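You operate a simulated robot arm through the tools that you are given. There is no shell and no other tool.

Carry out the task below with a simulated robot arm. There is one attempt and no reset: what you move stays moved.

JOB
Plug in the pedal, switch on, pick the voice on the lesson card and set the volume to half.

The check looks at the end state, three seconds after you hand in, the way a careful person would. Anything else that was tipped, shoved, dropped, spilled or broken makes it a failure.

ROBOT AND FRAMES
A 7-joint arm with a two-finger parallel gripper, fixed in place. Base frame: the origin is on the floor under the middle of its stand, x ahead of it, y to its left, z up. Units: m, rad, N and s.
It reaches about 1.479 m from its shoulder. Its first joint turns from -2.897 to 2.897 rad. Payload 4.4 kg.
The TCP is the grasp point between the finger pads, 0.023 m short of the fingertips. In the tool frame z runs along the fingers and y along their closing line. The gripper opens to 0.094 m. The fingers are 0.038 m wide and 0.01 m thick; the gripper's body (0.054 by 0.096 m) begins 0.039 m behind the TCP.
Orientation is told as [roll, pitch, yaw] about the base's x, y, z axes, in that order, counted from this pose: with the fingers straight down and closing along the base's y, the tool's x points along the base's -x, its y along +y and its z along -z.

CONTROLS
- The arm moves only by the tool play_rows. Its arguments are lists of equal length, an entry for each row: "travel": the shift along the tool's x, y, z in units of 40 mm (1.0 is 40 mm), a list of three; "turn": the turn, a rotation vector about the tool's x, y, z in units of 8 degrees (1.0 is 8 degrees), a list of three; "hand": the finger opening in m, from 0 to 0.094. In form: {"travel": [[x, y, z], ...], "turn": [[wx, wy, wz], ...], "hand": [hand, ...]}. A call has 1 to 20 rows; each row shifts and turns the commanded pose from where the row before left it, along the tool's axes as they then stand. A call with a number of a shift or a turn outside -1 to 1 is refused whole. Rows are played at 5 a second. More than 0.05 m and 0.15 rad between two rows, or a gripper value outside its range, and nothing of the call is played. Where a pose cannot be reached the arm comes as near as it can. A force on the tool above 40 N (or 10 N above the force at the start of the call, whichever is more), or a blocked arm, ends the call early, and 0.2 s more pass. The fingers move at their own pace (about 0.072 m/s each) and stop on an object; they squeeze with about 27 N. The grip force told is the motor's: it shows also when the fingers shut on nothing. Time passes only in rows, and 0.2 s behind the last, so rows that do not move let the fingers close. The reply holds the time, the measured pose of the TCP, the force on the tool along the base axes, the opening and the grip force, in the units named above and with some noise, with the torque about the TCP (base axes, N m) and any sound that the robot's microphone picked up, and new pictures: "show" is both (left out), scene, wrist or none.
- Cameras (640 x 400 px; columns grow to the right, rows downward): "scene" is fixed at [0.2206, 0.6502, 1.3692]; the picture's right is [-0.34, -0.94, 0.00], its down [-0.38, 0.14, -0.92] and it looks along [0.86, -0.31, -0.40] (base axes); focal length 341 px, centre (320, 200). "wrist" rides on the gripper at [0.086, 0.016, -0.074] in the tool frame; the picture's right is [-0.18, 0.98, 0.00], its down [-0.58, -0.11, -0.81] and it looks along [-0.79, -0.15, 0.59] (tool axes); focal length 243 px, centre (320, 200).
- locate(camera, pixels): for up to 12 pixels [column, row] of the newest picture of that camera ("zoom" is the newest enlarged one), the place [x, y, z] in the base frame of the surface seen there, good to about 0.003 m. No time passes.
- enlarge(camera, box): a new picture of the part [left, top, right, bottom] of that camera's present view, enlarged. No time passes.
- close_job(): hands the job in; it is judged then, once.

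Unless the task says otherwise, let go and move clear before handing in.

The tools are called after "Emit:" as a command line: name --argument value ..., lists and objects as JSON in quotes. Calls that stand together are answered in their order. play_rows: Moves the arm, as the interface text tells. Its arguments: {"type":"object","properties":{"travel":{"type":"array"},"turn":{"type":"array"},"hand":{"type":"array"},"show":{"type":"string","enum":["both","scene","wrist","none"]}},"required":["travel","turn","hand"]} The other tools are called the same way: locate (camera, pixels) gives the place of the surface under pixels of a picture; enlarge (camera, box) takes an enlarged picture of a part of a camera's view; close_job () hands the job in.

At the start:

```text
t: 0.0
position: [0.6951, -0.0471, 1.0947]
tcp_rot: [-0.002, -0.001, 0.0]
ft_force: [-0.4, -0.8, 1.0]
ft_torque: [-0.01, 0.01, 0.01]
finger_gap: 0.0939
grasp_force: 0.1
```

scene: 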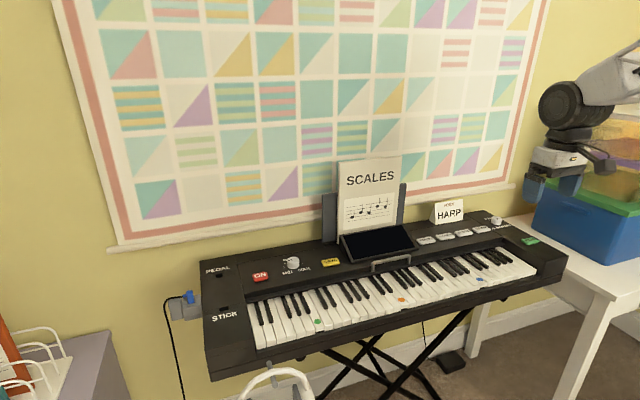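
wrist: 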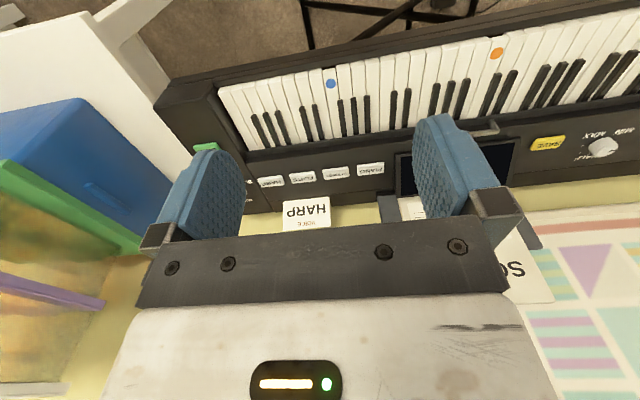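

The scene shows a keyboard with a PEDAL socket near (217,272), a blue plug near (189,297), an ON button (261,276), a volume knob near (292,263), voice buttons near (425-480,235) and a HARP card. I'll enlarge the key areas first.

Emit:
enlarge --camera "scene" --box '[150, 240, 350, 365]'

Emit:
enlarge --camera "scene" --box '[390, 190, 560, 296]'

Emit:
enlarge --camera "wrist" --box '[220, 120, 420, 245]'

```text
3.20 times, centred on (250, 302) of scene
```

zoom: 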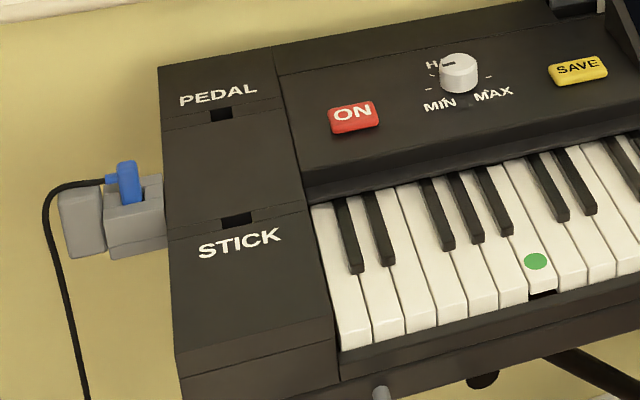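

```text
3.76 times, centred on (475, 243) of scene
```

zoom: 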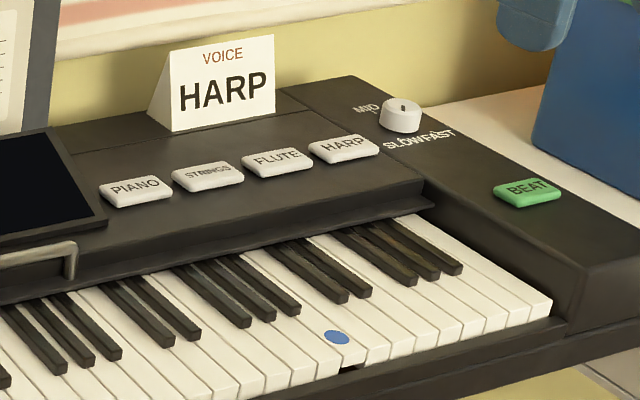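

```text
3.20 times, centred on (320, 182) of wrist
```

zoom: 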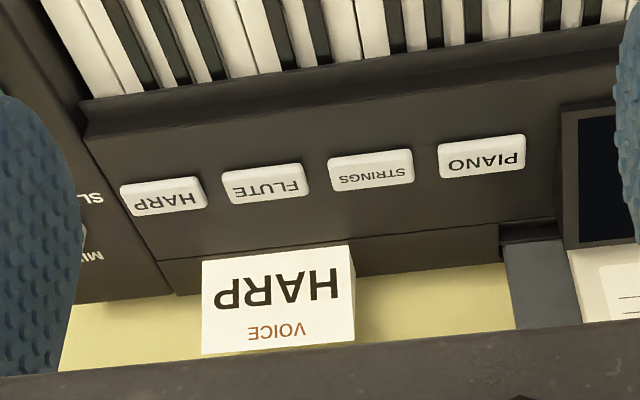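

The lesson card reads HARP, and the blue plug is parked in a grey holder at the keyboard's left side. Next I measure where the pieces are.

Emit:
enlarge --camera "scene" --box '[160, 255, 240, 305]'

Emit:
locate --camera "scene" --pixels '[[189, 293], [191, 301], [184, 297], [219, 276], [224, 309], [261, 276], [293, 259], [293, 267], [480, 229], [499, 220], [530, 241], [330, 262]]'

Emit:
enlarge --camera "scene" --box '[330, 150, 410, 200]'

Emit:
enlarge --camera "scene" --box '[270, 240, 334, 280]'

```text
8.00 times, centred on (200, 280) of scene
```

zoom: 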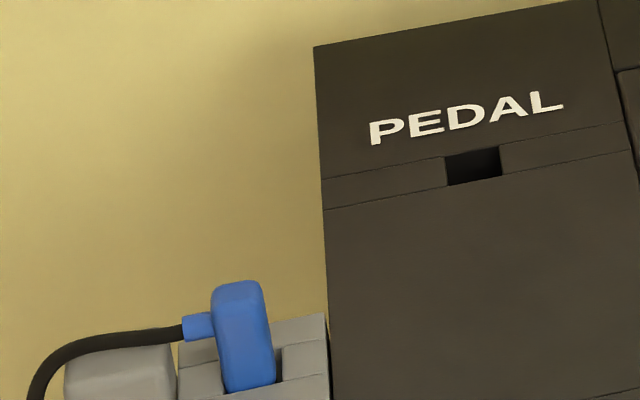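

```text
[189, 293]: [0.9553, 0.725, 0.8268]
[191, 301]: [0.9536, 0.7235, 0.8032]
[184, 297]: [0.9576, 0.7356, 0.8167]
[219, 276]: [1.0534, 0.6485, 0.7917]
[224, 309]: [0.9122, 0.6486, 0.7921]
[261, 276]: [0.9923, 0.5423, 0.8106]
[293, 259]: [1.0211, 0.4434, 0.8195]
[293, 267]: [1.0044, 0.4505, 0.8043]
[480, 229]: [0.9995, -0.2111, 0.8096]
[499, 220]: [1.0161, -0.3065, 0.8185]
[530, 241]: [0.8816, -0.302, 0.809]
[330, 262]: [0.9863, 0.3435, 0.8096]
```

```text
8.00 times, centred on (370, 175) of scene
```

zoom: 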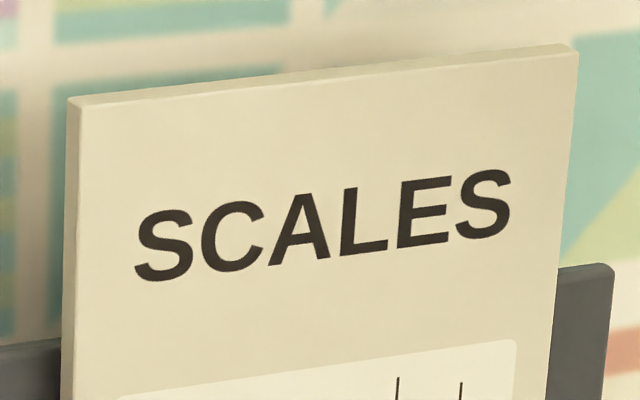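

```text
10.00 times, centred on (302, 260) of scene
```

zoom: 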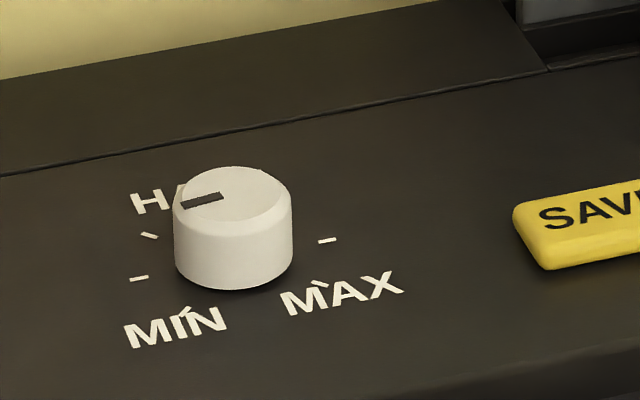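

The volume pointer is off HALF, and the plug stands in its holder at about (0.955, 0.725). I measure the plug and both sockets more finely.

Emit:
enlarge --camera "scene" --box '[162, 280, 210, 310]'

Emit:
locate --camera "zoom" --pixels '[[370, 160], [340, 170], [400, 170], [350, 260], [410, 300], [300, 240], [280, 230], [250, 240], [300, 300], [450, 300], [530, 250], [150, 320]]'

```text
13.33 times, centred on (186, 295) of scene
```

zoom: 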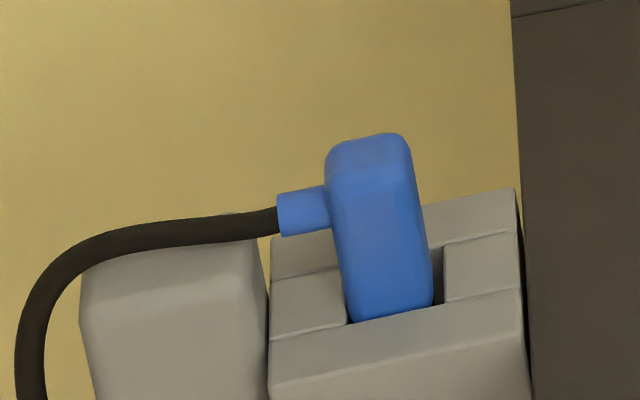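

```text
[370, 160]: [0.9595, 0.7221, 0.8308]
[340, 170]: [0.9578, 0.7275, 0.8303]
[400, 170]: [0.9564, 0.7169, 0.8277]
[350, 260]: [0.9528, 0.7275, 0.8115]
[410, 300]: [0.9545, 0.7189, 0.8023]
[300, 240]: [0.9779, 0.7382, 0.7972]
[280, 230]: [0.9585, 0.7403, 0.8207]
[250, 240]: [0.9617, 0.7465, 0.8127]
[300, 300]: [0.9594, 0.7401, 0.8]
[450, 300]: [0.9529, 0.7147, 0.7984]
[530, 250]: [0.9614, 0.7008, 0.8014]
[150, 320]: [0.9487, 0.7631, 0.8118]
```

The card asks for HARP; the plug's cable leaves toward +y, so I'll grip it across x. I rotate the hand +90° yaw first, then head to the plug.

Emit:
play_rows --travel '[[0, 0, 0], [0, 0, 0], [0, 0, 0], [0, 0, 0], [0, 0, 0], [0, 0, 0], [0, 0, 0], [0, 0, 0], [0, 0, 0], [0, 0, 0], [0, 0, 0], [0, 0, 0]]' --turn '[[0, 0, -1], [0, 0, -1], [0, 0, -1], [0, 0, -1], [0, 0, -1], [0, 0, -1], [0, 0, -1], [0, 0, -1], [0, 0, -1], [0, 0, -1], [0, 0, -1], [0, 0, -0.25]]' --hand '[0.094, 0.094, 0.094, 0.094, 0.094, 0.094, 0.094, 0.094, 0.094, 0.094, 0.094, 0.094]'

```text
t: 2.6
position: [0.6936, -0.0487, 1.0952]
tcp_rot: [-0.001, -0.001, 1.571]
ft_force: [-0.3, -0.8, -0.1]
ft_torque: [0.03, 0.01, 0.0]
finger_gap: 0.094
grasp_force: 0.0
```

scene: 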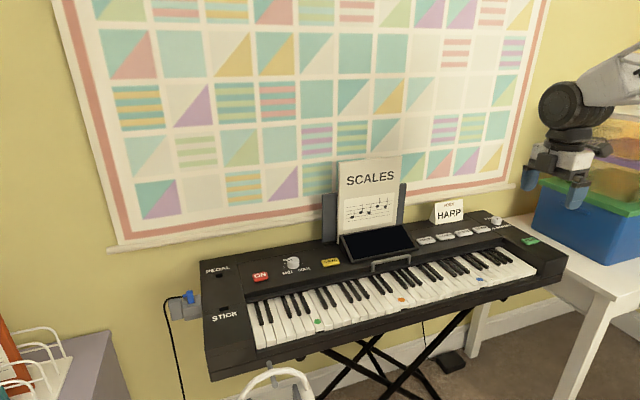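
wrist: 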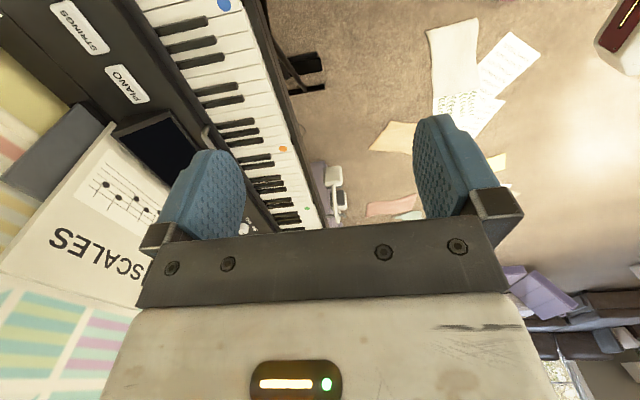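

The yaw is 1.571 and clear. I now travel toward a viewing spot above the keyboard's left end.

Emit:
play_rows --travel '[[-0.9, -0.35, 0.14], [-0.9, -0.35, 0.14], [-0.9, -0.35, 0.14], [-0.9, -0.35, 0.14], [-0.9, -0.35, 0.14], [-0.9, -0.35, 0.14], [-0.9, -0.35, 0.14], [-0.9, -0.35, 0.14], [-0.9, -0.35, 0.14], [-0.9, -0.35, 0.14], [-0.9, -0.35, 0.14], [-0.9, -0.35, 0.14], [-0.9, -0.35, 0.14], [-0.9, -0.35, 0.14], [-0.9, -0.35, 0.14], [-0.9, -0.35, 0.14], [-0.9, -0.35, 0.14], [-0.9, -0.35, 0.14]]' --turn '[[0, 0, 0], [0, 0, 0], [0, 0, 0], [0, 0, 0], [0, 0, 0], [0, 0, 0], [0, 0, 0], [0, 0, 0], [0, 0, 0], [0, 0, 0], [0, 0, 0], [0, 0, 0], [0, 0, 0], [0, 0, 0], [0, 0, 0], [0, 0, 0], [0, 0, 0], [0, 0, 0]]' --hand '[0.094, 0.094, 0.094, 0.094, 0.094, 0.094, 0.094, 0.094, 0.094, 0.094, 0.094, 0.094, 0.094, 0.094, 0.094, 0.094, 0.094, 0.094]'

```text
t: 6.4
position: [0.9484, 0.5987, 0.9938]
tcp_rot: [-0.002, 0.0, 1.569]
ft_force: [-0.3, 0.1, 0.9]
ft_torque: [-0.04, 0.02, -0.02]
finger_gap: 0.0939
grasp_force: 0.0
```

scene: 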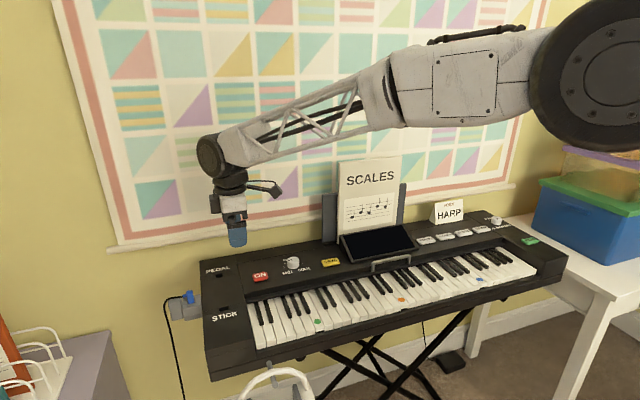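
wrist: 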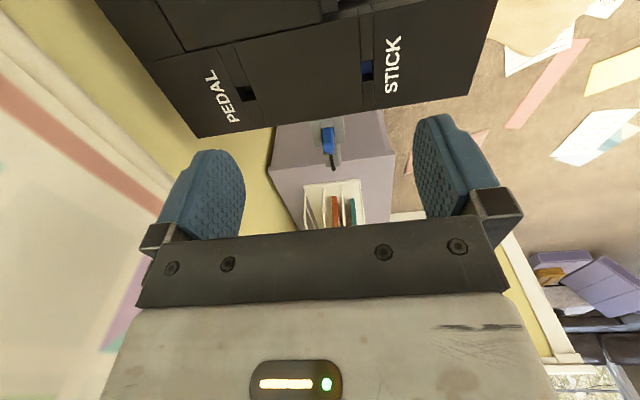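

The wrist view shows PEDAL (hole at 247,93), STICK (366,68) and the plug (328,140). I enlarge and measure those.

Emit:
enlarge --camera "wrist" --box '[290, 110, 370, 180]'

Emit:
enlarge --camera "wrist" --box '[200, 40, 300, 130]'

Emit:
locate --camera "wrist" --pixels '[[328, 133], [323, 134], [333, 134], [328, 145], [323, 148], [334, 149], [328, 126], [345, 130], [241, 89], [254, 89], [241, 100], [255, 99]]'

```text
5.71 times, centred on (330, 145) of wrist
```

zoom: 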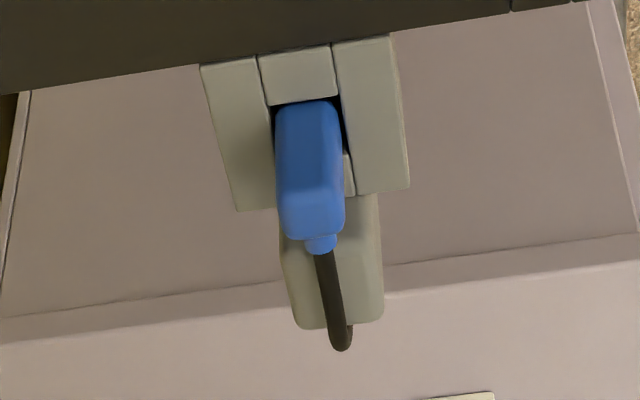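

```text
4.44 times, centred on (250, 85) of wrist
```

zoom: 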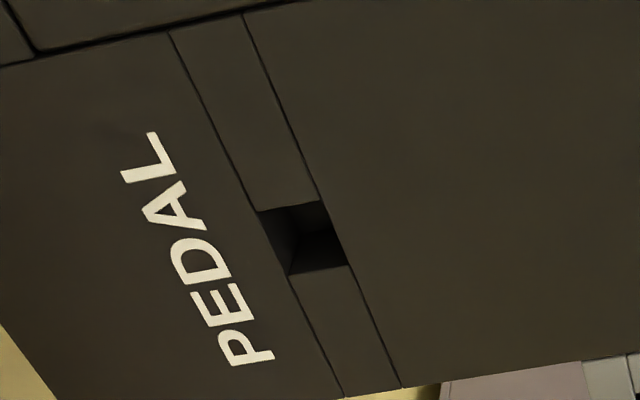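

```text
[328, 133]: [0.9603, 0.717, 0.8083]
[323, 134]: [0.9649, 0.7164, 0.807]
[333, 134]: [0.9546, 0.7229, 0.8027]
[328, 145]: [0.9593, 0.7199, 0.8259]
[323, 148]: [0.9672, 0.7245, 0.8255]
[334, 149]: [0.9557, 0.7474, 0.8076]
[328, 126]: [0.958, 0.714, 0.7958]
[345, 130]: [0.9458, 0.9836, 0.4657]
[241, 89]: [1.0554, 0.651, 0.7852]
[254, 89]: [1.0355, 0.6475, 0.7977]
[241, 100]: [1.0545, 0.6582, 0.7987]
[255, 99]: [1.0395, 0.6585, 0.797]
```

From my ray computation the plug's centre is about (0.960, 0.7225), its top z 0.831, and the PEDAL hole's centre about (1.047, 0.651). I move to just above the plug.

Emit:
play_rows --travel '[[-0.774, -0.0725, 0.5875], [-0.774, -0.0725, 0.5875], [-0.774, -0.0725, 0.5875], [-0.774, -0.0725, 0.5875], [0, 0, 0]]' --turn '[[0, 0, 0], [0, 0, 0], [0, 0, 0], [0, 0, 0], [0, 0, 0]]' --hand '[0.094, 0.08, 0.06, 0.05, 0.05]'

Emit:
enlarge --camera "wrist" --box '[240, 60, 400, 210]'

Emit:
enlarge --camera "scene" --box '[150, 230, 270, 305]'

```text
t: 7.6
position: [0.9601, 0.7246, 0.897]
tcp_rot: [-0.001, 0.001, 1.572]
ft_force: [0.3, -0.5, -1.1]
ft_torque: [-0.01, -0.02, 0.02]
finger_gap: 0.0499
grasp_force: 0.2
```

scene: 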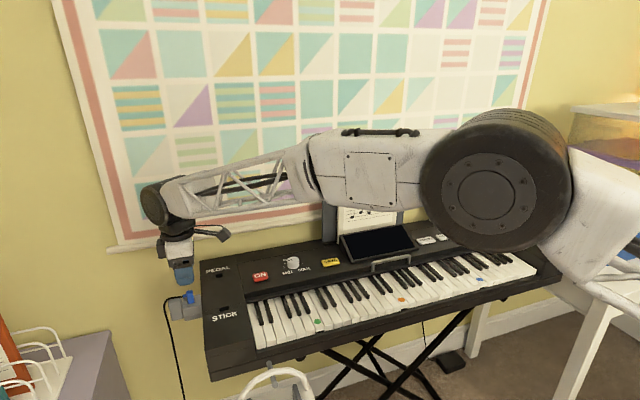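
wrist: 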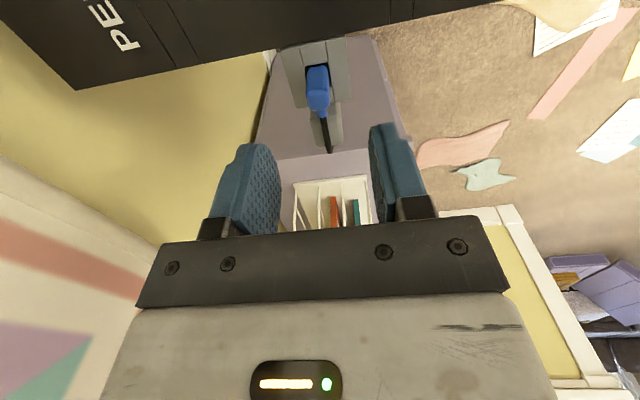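

```text
2.67 times, centred on (320, 135) of wrist
```

zoom: 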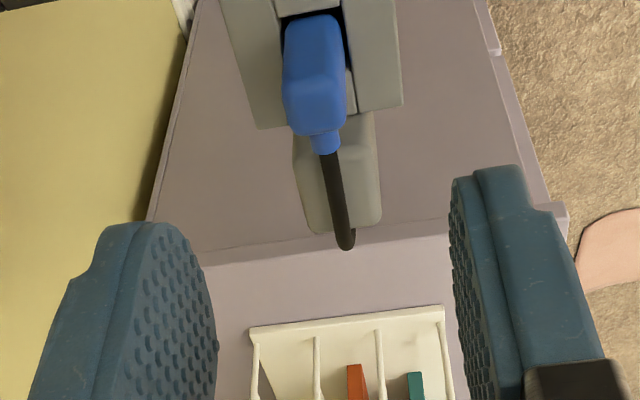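

```text
5.33 times, centred on (210, 268) of scene
```

zoom: 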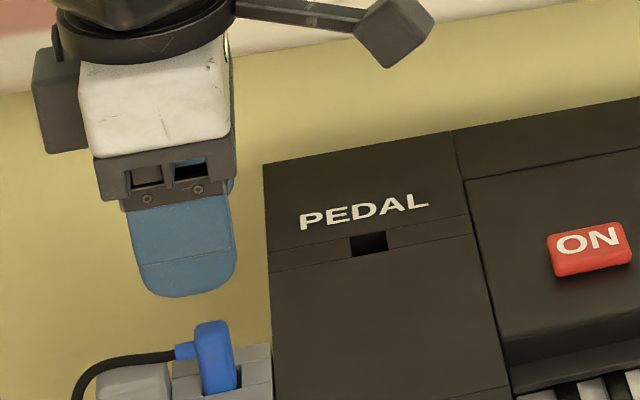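

The gripper is right above the plug. I take a finer reading of the plug's faces before descending.

Emit:
enlarge --camera "wrist" --box '[280, 40, 360, 130]'

Emit:
locate --camera "wrist" --pixels '[[317, 72], [309, 90], [318, 95], [326, 90], [317, 105], [308, 105], [327, 105], [318, 100], [300, 75], [340, 75], [320, 80], [318, 88]]'

```text
4.44 times, centred on (320, 85) of wrist
```

zoom: 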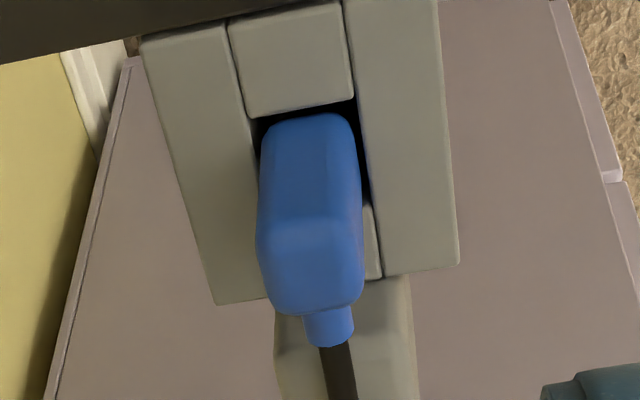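

```text
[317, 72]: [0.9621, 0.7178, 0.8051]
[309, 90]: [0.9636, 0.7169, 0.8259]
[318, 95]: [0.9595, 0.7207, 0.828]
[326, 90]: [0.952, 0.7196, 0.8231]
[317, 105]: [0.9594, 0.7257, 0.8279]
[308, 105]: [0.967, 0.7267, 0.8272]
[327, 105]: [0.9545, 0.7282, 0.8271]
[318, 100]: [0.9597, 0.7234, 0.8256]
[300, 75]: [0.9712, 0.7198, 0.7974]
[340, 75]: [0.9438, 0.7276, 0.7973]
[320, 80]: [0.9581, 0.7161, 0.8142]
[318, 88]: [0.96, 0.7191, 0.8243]
```

The plug top is near z 0.828, centre (0.960, 0.7225), holder top 0.797. I descend to TCP z≈0.826 and close.

Emit:
play_rows --travel '[[0.05, 0, 0.6], [0, 0, 0.6], [0, 0, 0.575], [0, 0, 0], [0, 0, 0], [0, 0, 0], [0, 0, 0], [0, 0, 0]]' --turn '[[0, 0, 0], [0, 0, 0], [0, 0, 0], [0, 0, 0], [0, 0, 0], [0, 0, 0], [0, 0, 0], [0, 0, 0]]' --hand '[0.05, 0.05, 0.05, 0.05, 0.03, 0.0, 0.0, 0.0]'

Emit:
enlarge --camera "scene" --box '[150, 255, 230, 305]'

```text
t: 9.4
position: [0.9589, 0.7198, 0.8268]
tcp_rot: [-0.001, -0.001, 1.571]
ft_force: [4.7, 0.4, 0.0]
ft_torque: [-0.01, -0.11, -0.01]
finger_gap: 0.0143
grasp_force: 27.1
```

scene: 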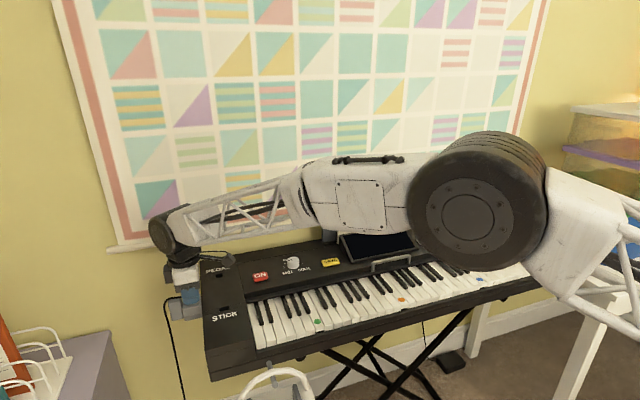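
wrist: 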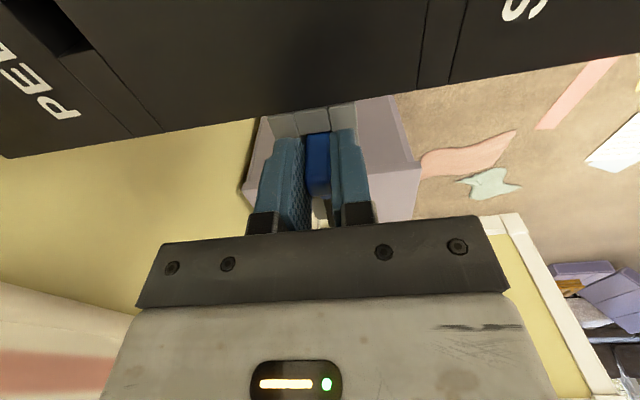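

```text
8.00 times, centred on (190, 280) of scene
```

zoom: 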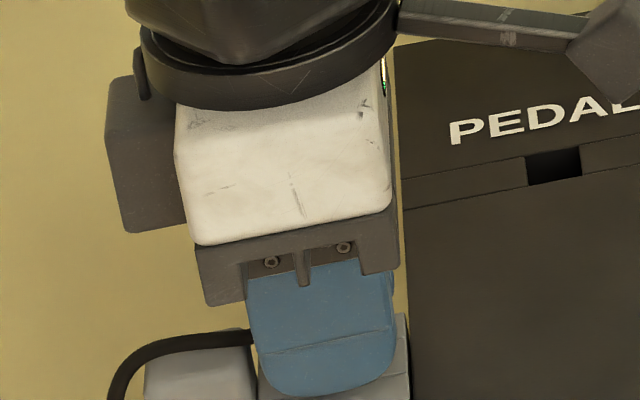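

The grip holds (gap 0.0143, 27 N). I lift straight up slowly.

Emit:
play_rows --travel '[[0, 0, -0.3], [0, 0, -0.4], [0, 0, -0.5], [0, 0, -0.6], [0, 0, -0.6], [0, 0, 0]]' --turn '[[0, 0, 0], [0, 0, 0], [0, 0, 0], [0, 0, 0], [0, 0, 0], [0, 0, 0]]' --hand '[0.0, 0.0, 0.0, 0.0, 0.0, 0.0]'

Emit:
enlarge --camera "scene" --box '[150, 235, 246, 295]'

Emit:
enlarge --camera "wrist" --box '[260, 90, 380, 190]'

```text
t: 10.8
position: [0.9598, 0.7217, 0.9262]
tcp_rot: [0.0, 0.0, 1.571]
ft_force: [-0.2, 0.2, -0.4]
ft_torque: [0.02, -0.02, 0.03]
finger_gap: 0.0143
grasp_force: 26.6
```

scene: 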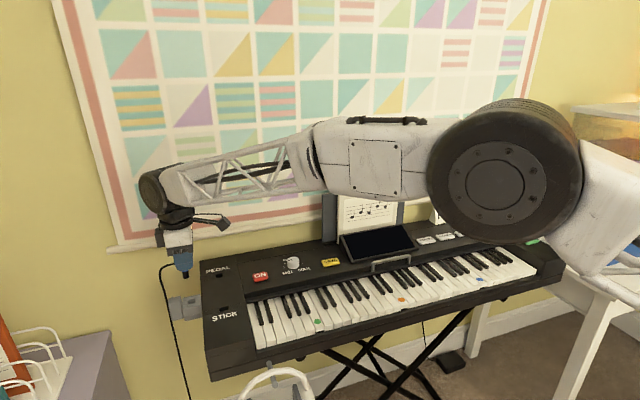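
wrist: 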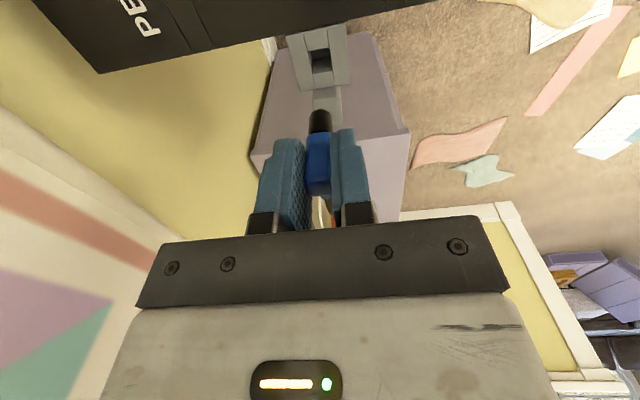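

```text
6.67 times, centred on (198, 265) of scene
```

zoom: 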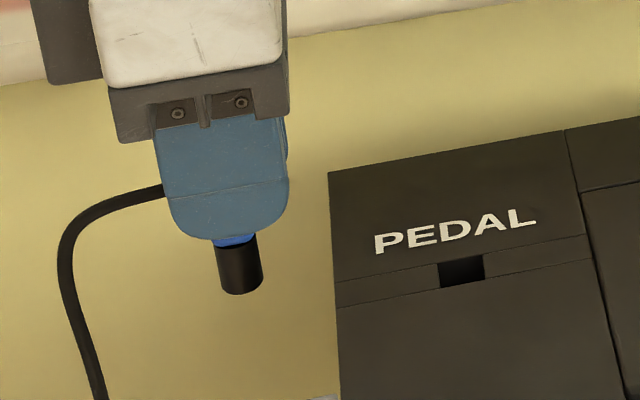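

```text
4.00 times, centred on (320, 140) of wrist
```

zoom: 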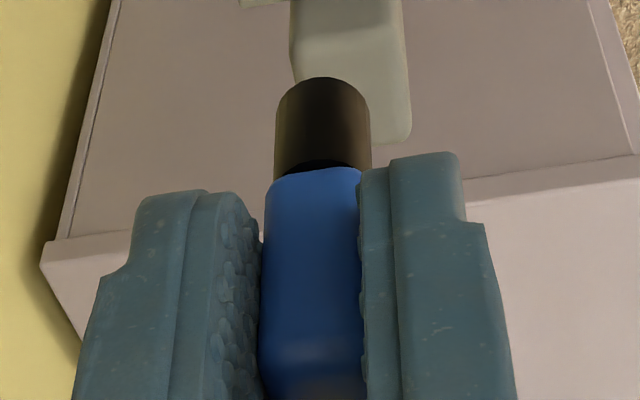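

The plug came out cleanly: blue body with a dark round tip. I use the now-empty holder hole at (320,62) as a calibration check of my ray geometry.

Emit:
enlarge --camera "wrist" --box '[280, 20, 360, 110]'

Emit:
locate --camera "wrist" --pixels '[[319, 115], [312, 122], [327, 122], [319, 125], [319, 131], [319, 140], [312, 140], [327, 140], [319, 150], [300, 50], [340, 50], [325, 100]]'

```text
4.44 times, centred on (320, 65) of wrist
```

zoom: 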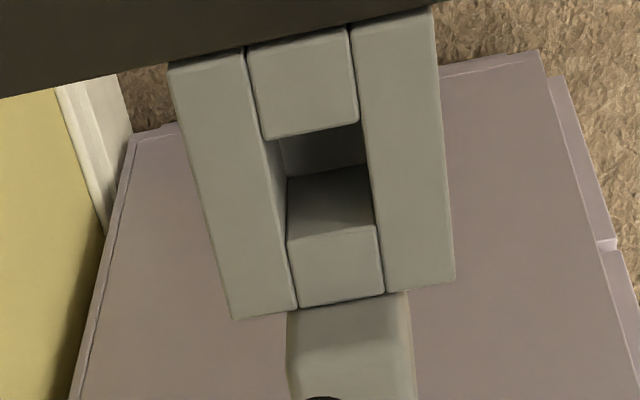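

```text
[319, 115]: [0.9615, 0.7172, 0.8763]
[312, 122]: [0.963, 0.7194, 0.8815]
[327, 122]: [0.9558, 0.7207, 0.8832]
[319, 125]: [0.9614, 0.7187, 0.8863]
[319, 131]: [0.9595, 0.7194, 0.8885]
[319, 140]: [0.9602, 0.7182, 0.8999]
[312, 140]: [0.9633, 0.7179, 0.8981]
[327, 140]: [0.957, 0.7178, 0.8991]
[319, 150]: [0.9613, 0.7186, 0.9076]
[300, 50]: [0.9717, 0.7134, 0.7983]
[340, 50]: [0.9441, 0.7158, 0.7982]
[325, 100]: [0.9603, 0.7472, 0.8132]
```

Ray geometry matches: holder hole centre (0.9604, 0.7236), and the same method gave the PEDAL hole centre (1.047, 0.651). I move the plug above the PEDAL hole.

Emit:
play_rows --travel '[[0.454, -0.546, 0.15], [0.454, -0.546, 0.25], [0.454, -0.546, 0.3], [0.454, -0.546, 0.33], [0, 0, 0], [0, 0, 0]]' --turn '[[0, 0, 0], [0, 0, 0], [0, 0, 0], [0, 0, 0], [0, 0, 0], [0, 0, 0]]' --hand '[0.0, 0.0, 0.0, 0.0, 0.0, 0.0]'

Emit:
enlarge --camera "scene" --box '[170, 225, 266, 285]'

Emit:
enlarge --camera "wrist" --box '[270, 30, 370, 155]'

```text
t: 12.2
position: [1.0471, 0.6488, 0.8827]
tcp_rot: [0.0, 0.0, 1.568]
ft_force: [-0.2, -0.6, -0.8]
ft_torque: [0.01, 0.01, -0.01]
finger_gap: 0.0142
grasp_force: 27.3
```

scene: 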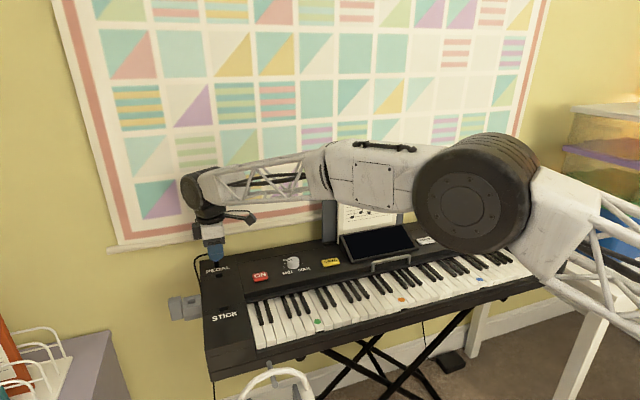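
wrist: 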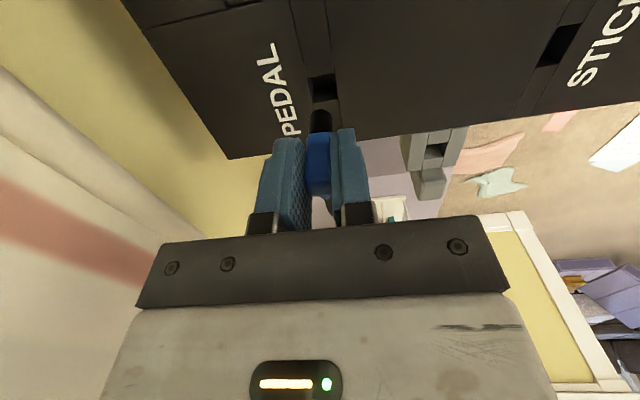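

```text
6.67 times, centred on (218, 255) of scene
```

zoom: 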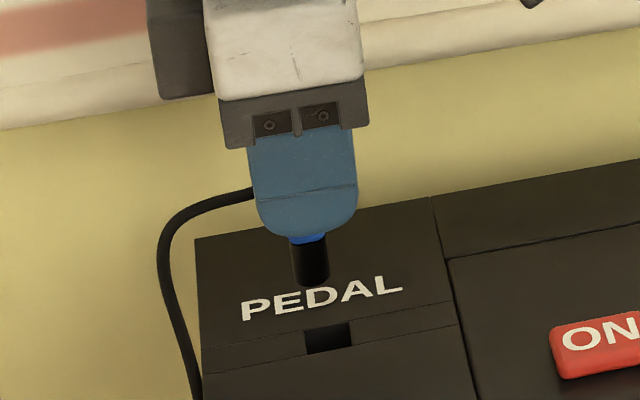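

```text
3.20 times, centred on (320, 92) of wrist
```

zoom: 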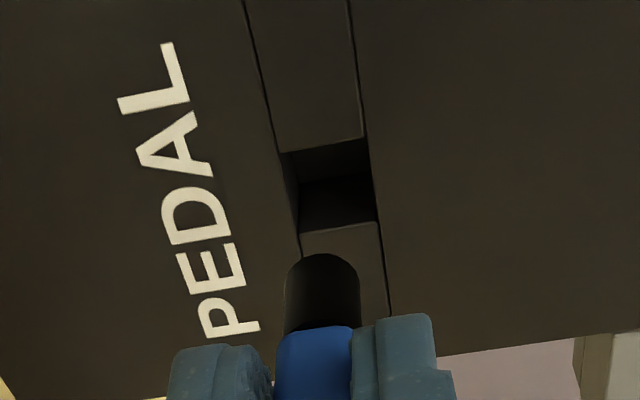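

In the wrist view the hole (zoom 280–378) sits about 2 mm to the −x side of the plug axis, while y is matched. I shift −2 mm in x and lower to just above the surface.

Emit:
play_rows --travel '[[0, 0.052, 0.2], [0, 0, 0.2], [0, 0, 0.2], [0, 0, 0]]' --turn '[[0, 0, 0], [0, 0, 0], [0, 0, 0], [0, 0, 0]]' --hand '[0.0, 0.0, 0.0, 0.0]'

Emit:
enlarge --camera "scene" --box '[186, 245, 250, 285]'

Emit:
enlarge --camera "wrist" --box '[280, 60, 360, 150]'

```text
t: 13.2
position: [1.0448, 0.6486, 0.8581]
tcp_rot: [0.0, 0.002, 1.572]
ft_force: [-0.3, -0.7, -0.4]
ft_torque: [-0.06, 0.02, -0.03]
finger_gap: 0.0139
grasp_force: 26.9
```

scene: 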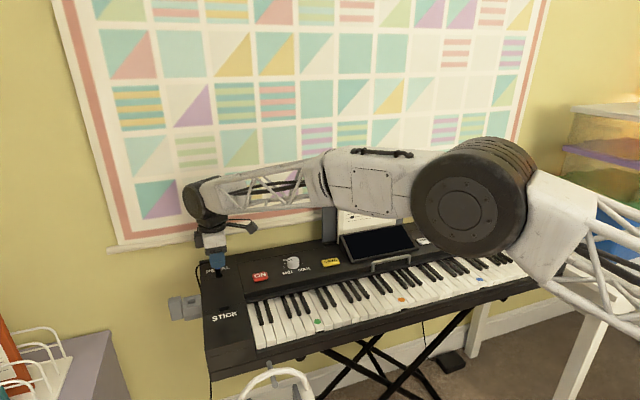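
wrist: 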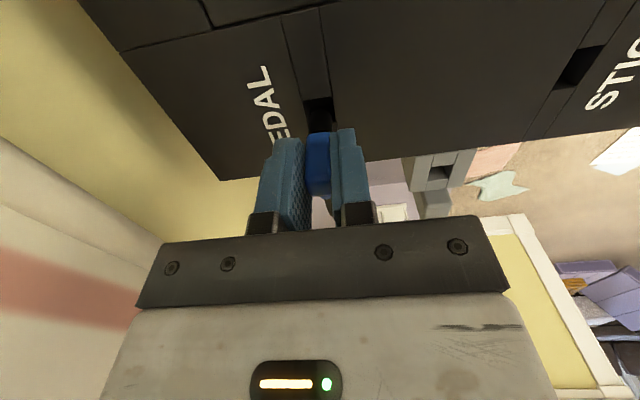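

```text
10.00 times, centred on (218, 265) of scene
```

zoom: 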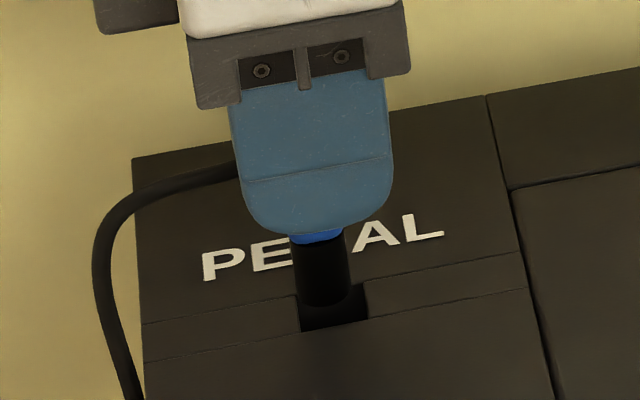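

```text
4.44 times, centred on (320, 105) of wrist
```

zoom: 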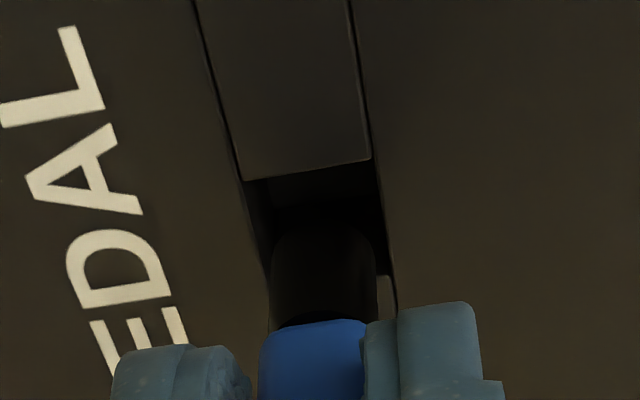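

The plug tip hovers close to the hole. I double-check the alignment with located points from the scene zoom.

Emit:
enlarge --camera "scene" --box '[202, 255, 234, 280]'

Emit:
locate --camera "zoom" --pixels '[[320, 180], [320, 210], [300, 210], [345, 210], [320, 240], [330, 260], [345, 300], [290, 300], [250, 290], [430, 270], [370, 280], [300, 330]]'

```text
16.00 times, centred on (218, 268) of scene
```

zoom: 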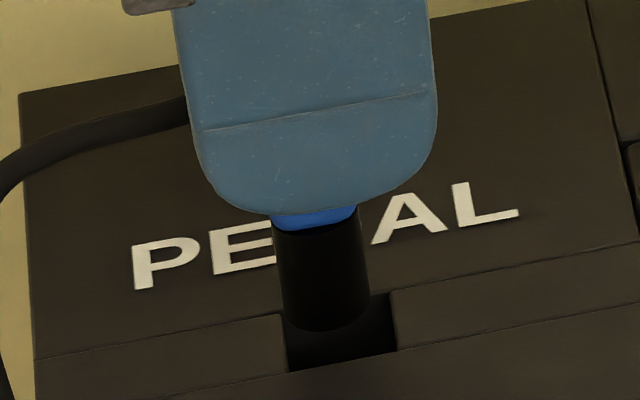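

```text
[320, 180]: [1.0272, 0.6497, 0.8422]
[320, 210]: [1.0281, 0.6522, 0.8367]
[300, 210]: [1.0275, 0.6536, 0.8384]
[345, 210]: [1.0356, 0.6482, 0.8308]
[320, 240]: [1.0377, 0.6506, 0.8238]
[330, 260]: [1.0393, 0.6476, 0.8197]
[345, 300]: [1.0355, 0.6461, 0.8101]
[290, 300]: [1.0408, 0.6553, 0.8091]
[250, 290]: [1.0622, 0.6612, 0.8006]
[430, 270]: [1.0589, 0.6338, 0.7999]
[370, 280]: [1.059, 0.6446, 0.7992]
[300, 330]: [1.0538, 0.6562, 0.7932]
```

Both views put the tip about 6–9 mm above the hole and roughly centred. I lower another 5 mm and look again.

Emit:
play_rows --travel '[[0, 0, 0.06], [0, 0, 0.065], [0, 0, 0]]' --turn '[[0, 0, 0], [0, 0, 0], [0, 0, 0]]' --hand '[0.0, 0.0, 0.0]'

Emit:
enlarge --camera "scene" --box '[202, 260, 234, 285]'

Emit:
enlarge --camera "wrist" --box '[290, 80, 350, 140]'

```text
t: 14.0
position: [1.0435, 0.6474, 0.8536]
tcp_rot: [-0.001, 0.0, 1.571]
ft_force: [-0.4, 0.3, -0.9]
ft_torque: [-0.01, -0.02, -0.05]
finger_gap: 0.0142
grasp_force: 27.2
```

scene: 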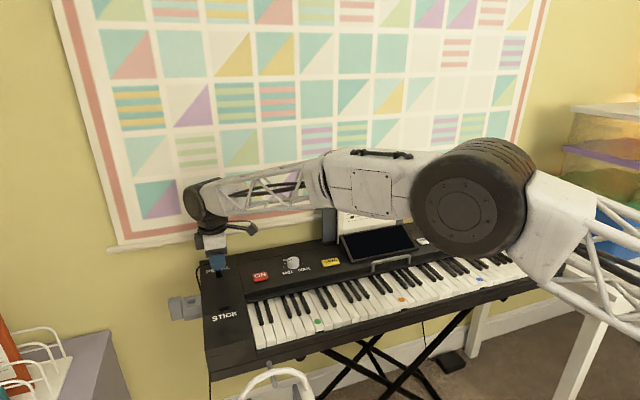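
wrist: 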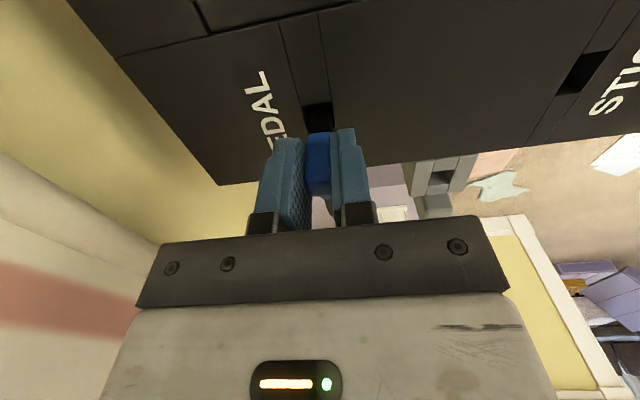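

```text
16.00 times, centred on (218, 272) of scene
```

zoom: 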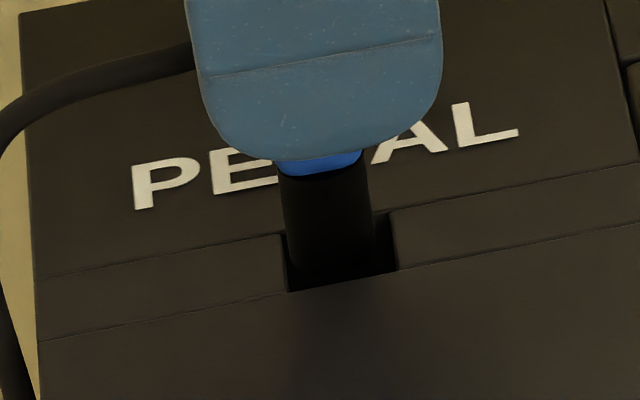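

```text
6.67 times, centred on (320, 110) of wrist
```

zoom: 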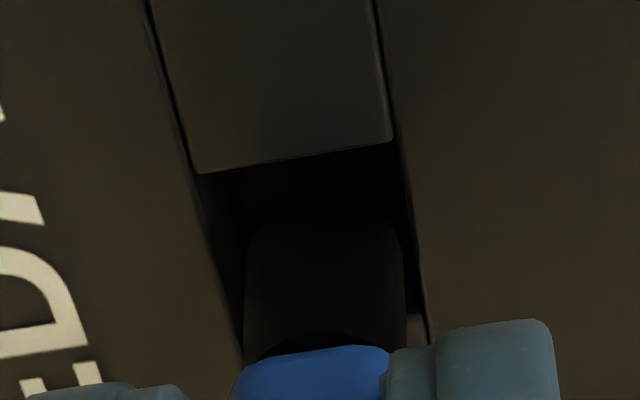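

The scene zoom shows the plug tip hugging the hole's left (+y) edge with ~20 zoomed px free on the right. I nudge −1.6 mm y, +0.6 mm x and descend slowly, watching the force.

Emit:
play_rows --travel '[[0.04, -0.015, 0], [0, 0, 0.06], [0, 0, 0.06], [0, 0, 0.06], [0, 0, 0.06], [0, 0, 0]]' --turn '[[0, 0, 0], [0, 0, 0], [0, 0, 0], [0, 0, 0], [0, 0, 0], [0, 0, 0]]' --hand '[0.0, 0.0, 0.0, 0.0, 0.0, 0.0]'

Emit:
enlarge --camera "scene" --box '[202, 260, 234, 285]'

Emit:
enlarge --camera "wrist" --box '[290, 80, 350, 140]'

```text
t: 15.4
position: [1.0447, 0.647, 0.8435]
tcp_rot: [0.0, 0.002, 1.571]
ft_force: [-0.3, 0.0, -0.2]
ft_torque: [0.01, 0.01, 0.0]
finger_gap: 0.0142
grasp_force: 27.1
```

scene: 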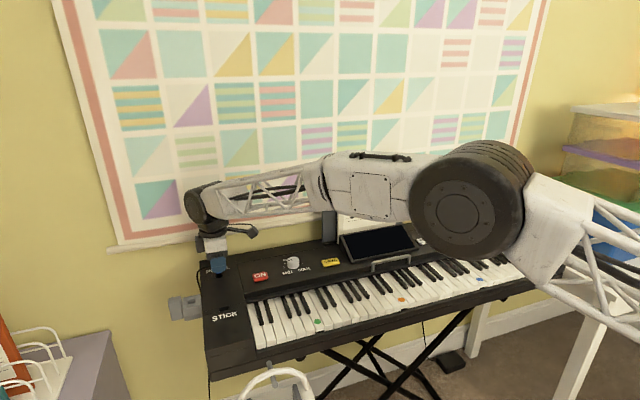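
wrist: 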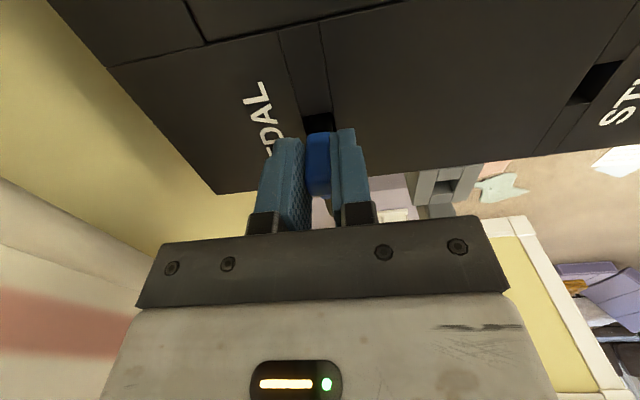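

```text
16.00 times, centred on (218, 272) of scene
```

zoom: 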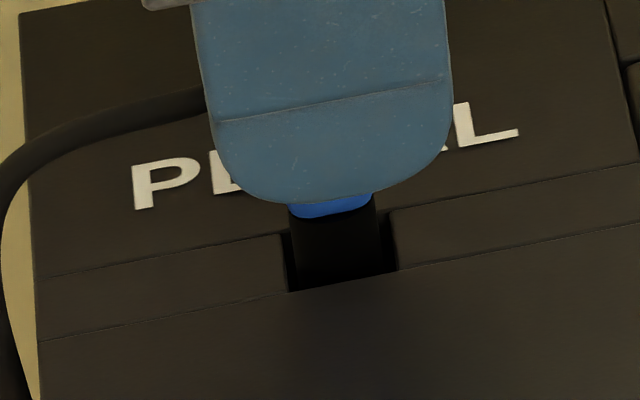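

```text
6.67 times, centred on (320, 110) of wrist
```

zoom: 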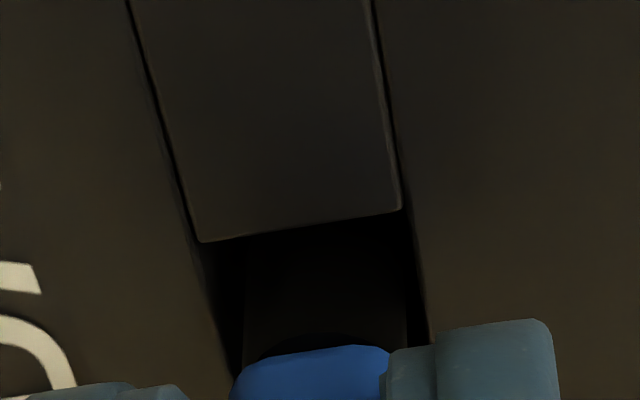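

The tip is inside the hole with no contact force. I continue down in small steps.

Emit:
play_rows --travel '[[0, 0, 0.06], [0, 0, 0.06], [0, 0, 0.06], [0, 0, 0.06], [0, 0, 0.06], [0, 0, 0.06], [0, 0, 0]]' --turn '[[0, 0, 0], [0, 0, 0], [0, 0, 0], [0, 0, 0], [0, 0, 0], [0, 0, 0], [0, 0, 0]]' --hand '[0.0, 0.0, 0.0, 0.0, 0.0, 0.0, 0.0]'

Emit:
enlarge --camera "scene" --box '[202, 260, 234, 285]'

Emit:
enlarge --camera "wrist" --box '[280, 80, 360, 160]'

```text
t: 17.0
position: [1.0442, 0.647, 0.8312]
tcp_rot: [0.0, 0.001, 1.57]
ft_force: [0.6, 0.0, 2.7]
ft_torque: [-0.03, -0.03, 0.02]
finger_gap: 0.0139
grasp_force: 26.7
```

scene: 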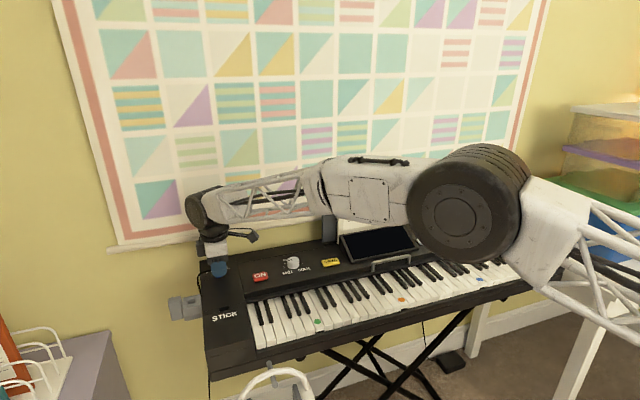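
wrist: 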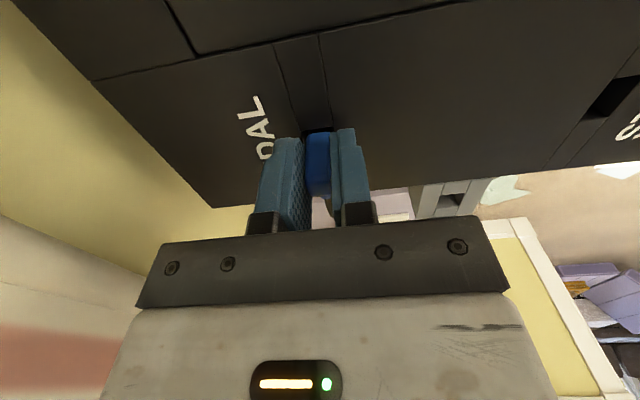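

```text
16.00 times, centred on (218, 272) of scene
```

zoom: 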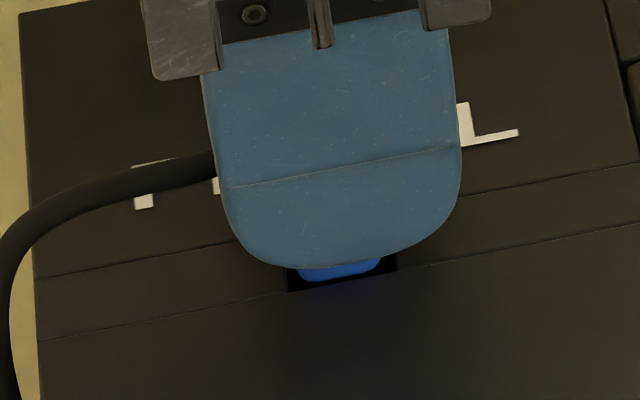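

```text
5.00 times, centred on (320, 120) of wrist
```

zoom: 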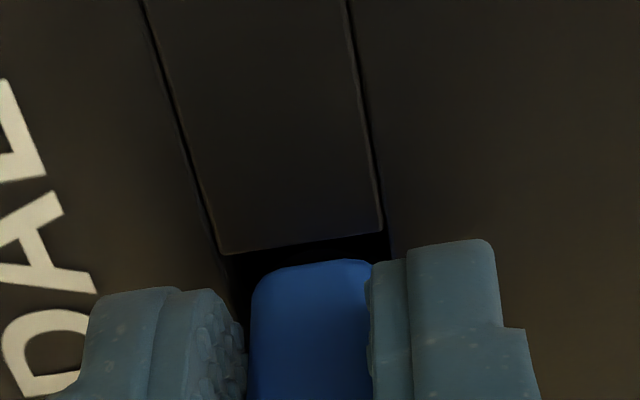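

The blue body is now at the hole and a light +2.7 N shows contact beginning. I push a few mm more, watching the force.

Emit:
play_rows --travel '[[0, 0, 0.05], [0, 0, 0.05], [0, 0, 0.04], [0, 0, 0]]' --turn '[[0, 0, 0], [0, 0, 0], [0, 0, 0], [0, 0, 0]]' --hand '[0.0, 0.0, 0.0, 0.0]'

Emit:
enlarge --camera "scene" --box '[202, 260, 234, 285]'

Emit:
enlarge --camera "wrist" --box '[280, 80, 360, 160]'

```text
t: 18.0
position: [1.0439, 0.6472, 0.826]
tcp_rot: [-0.002, -0.001, 1.57]
ft_force: [-2.5, 5.4, 23.2]
ft_torque: [0.29, 0.1, 0.03]
finger_gap: 0.0144
grasp_force: 27.2
```

scene: 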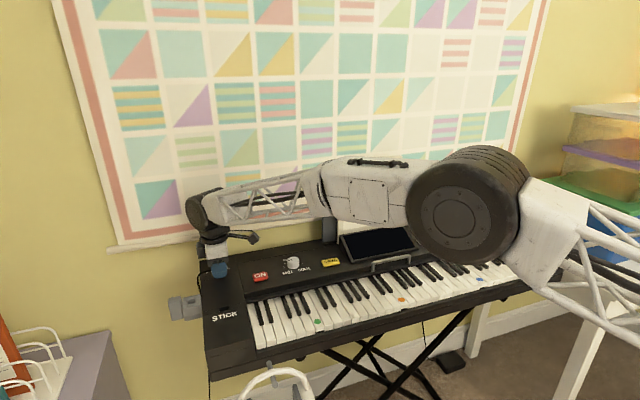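
wrist: 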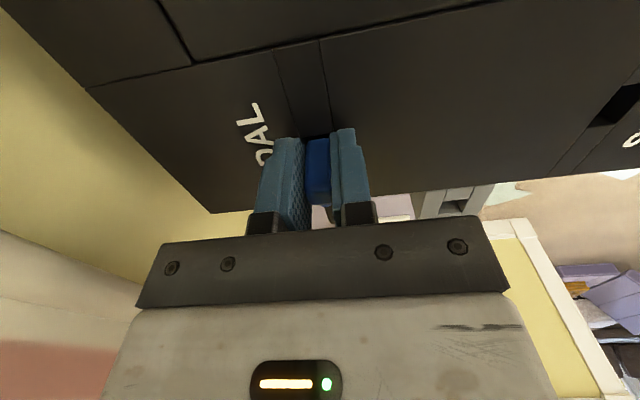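

```text
16.00 times, centred on (218, 272) of scene
```

zoom: 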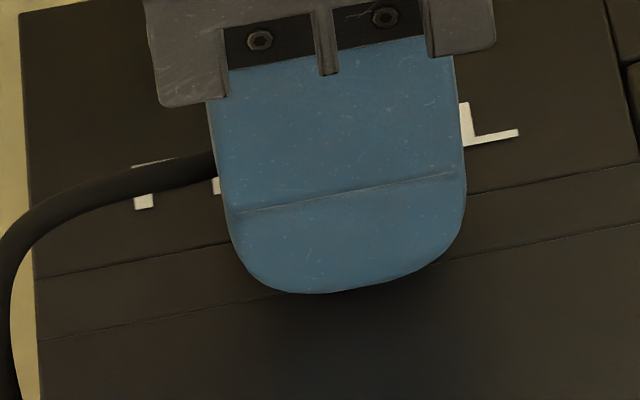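

```text
5.00 times, centred on (320, 120) of wrist
```

zoom: 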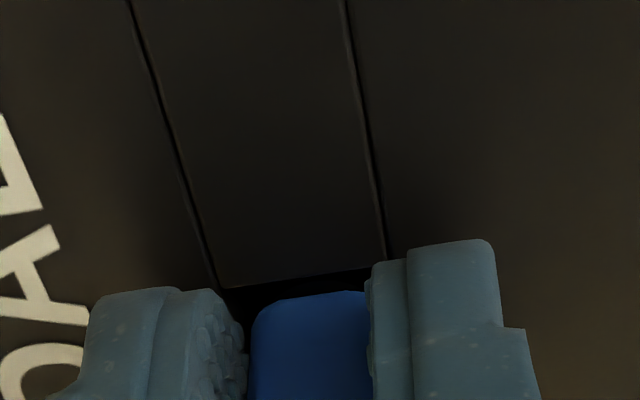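

The push reached 23 N with some lateral reaction (Fy +5.4, Fx −2.5), so the tip is bottoming or catching a wall. I relieve the lateral load slightly and re-read.

Emit:
play_rows --travel '[[-0.02, 0.01, 0], [0, 0, 0], [0, 0, 0]]' --turn '[[0, 0, 0], [0, 0, 0], [0, 0, 0]]' --hand '[0.0, 0.0, 0.0]' --show "none"

```text
t: 18.8
position: [1.0446, 0.6479, 0.8258]
tcp_rot: [-0.004, -0.002, 1.568]
ft_force: [1.9, -2.3, 26.0]
ft_torque: [-0.06, -0.11, -0.01]
finger_gap: 0.0141
grasp_force: 26.9
```

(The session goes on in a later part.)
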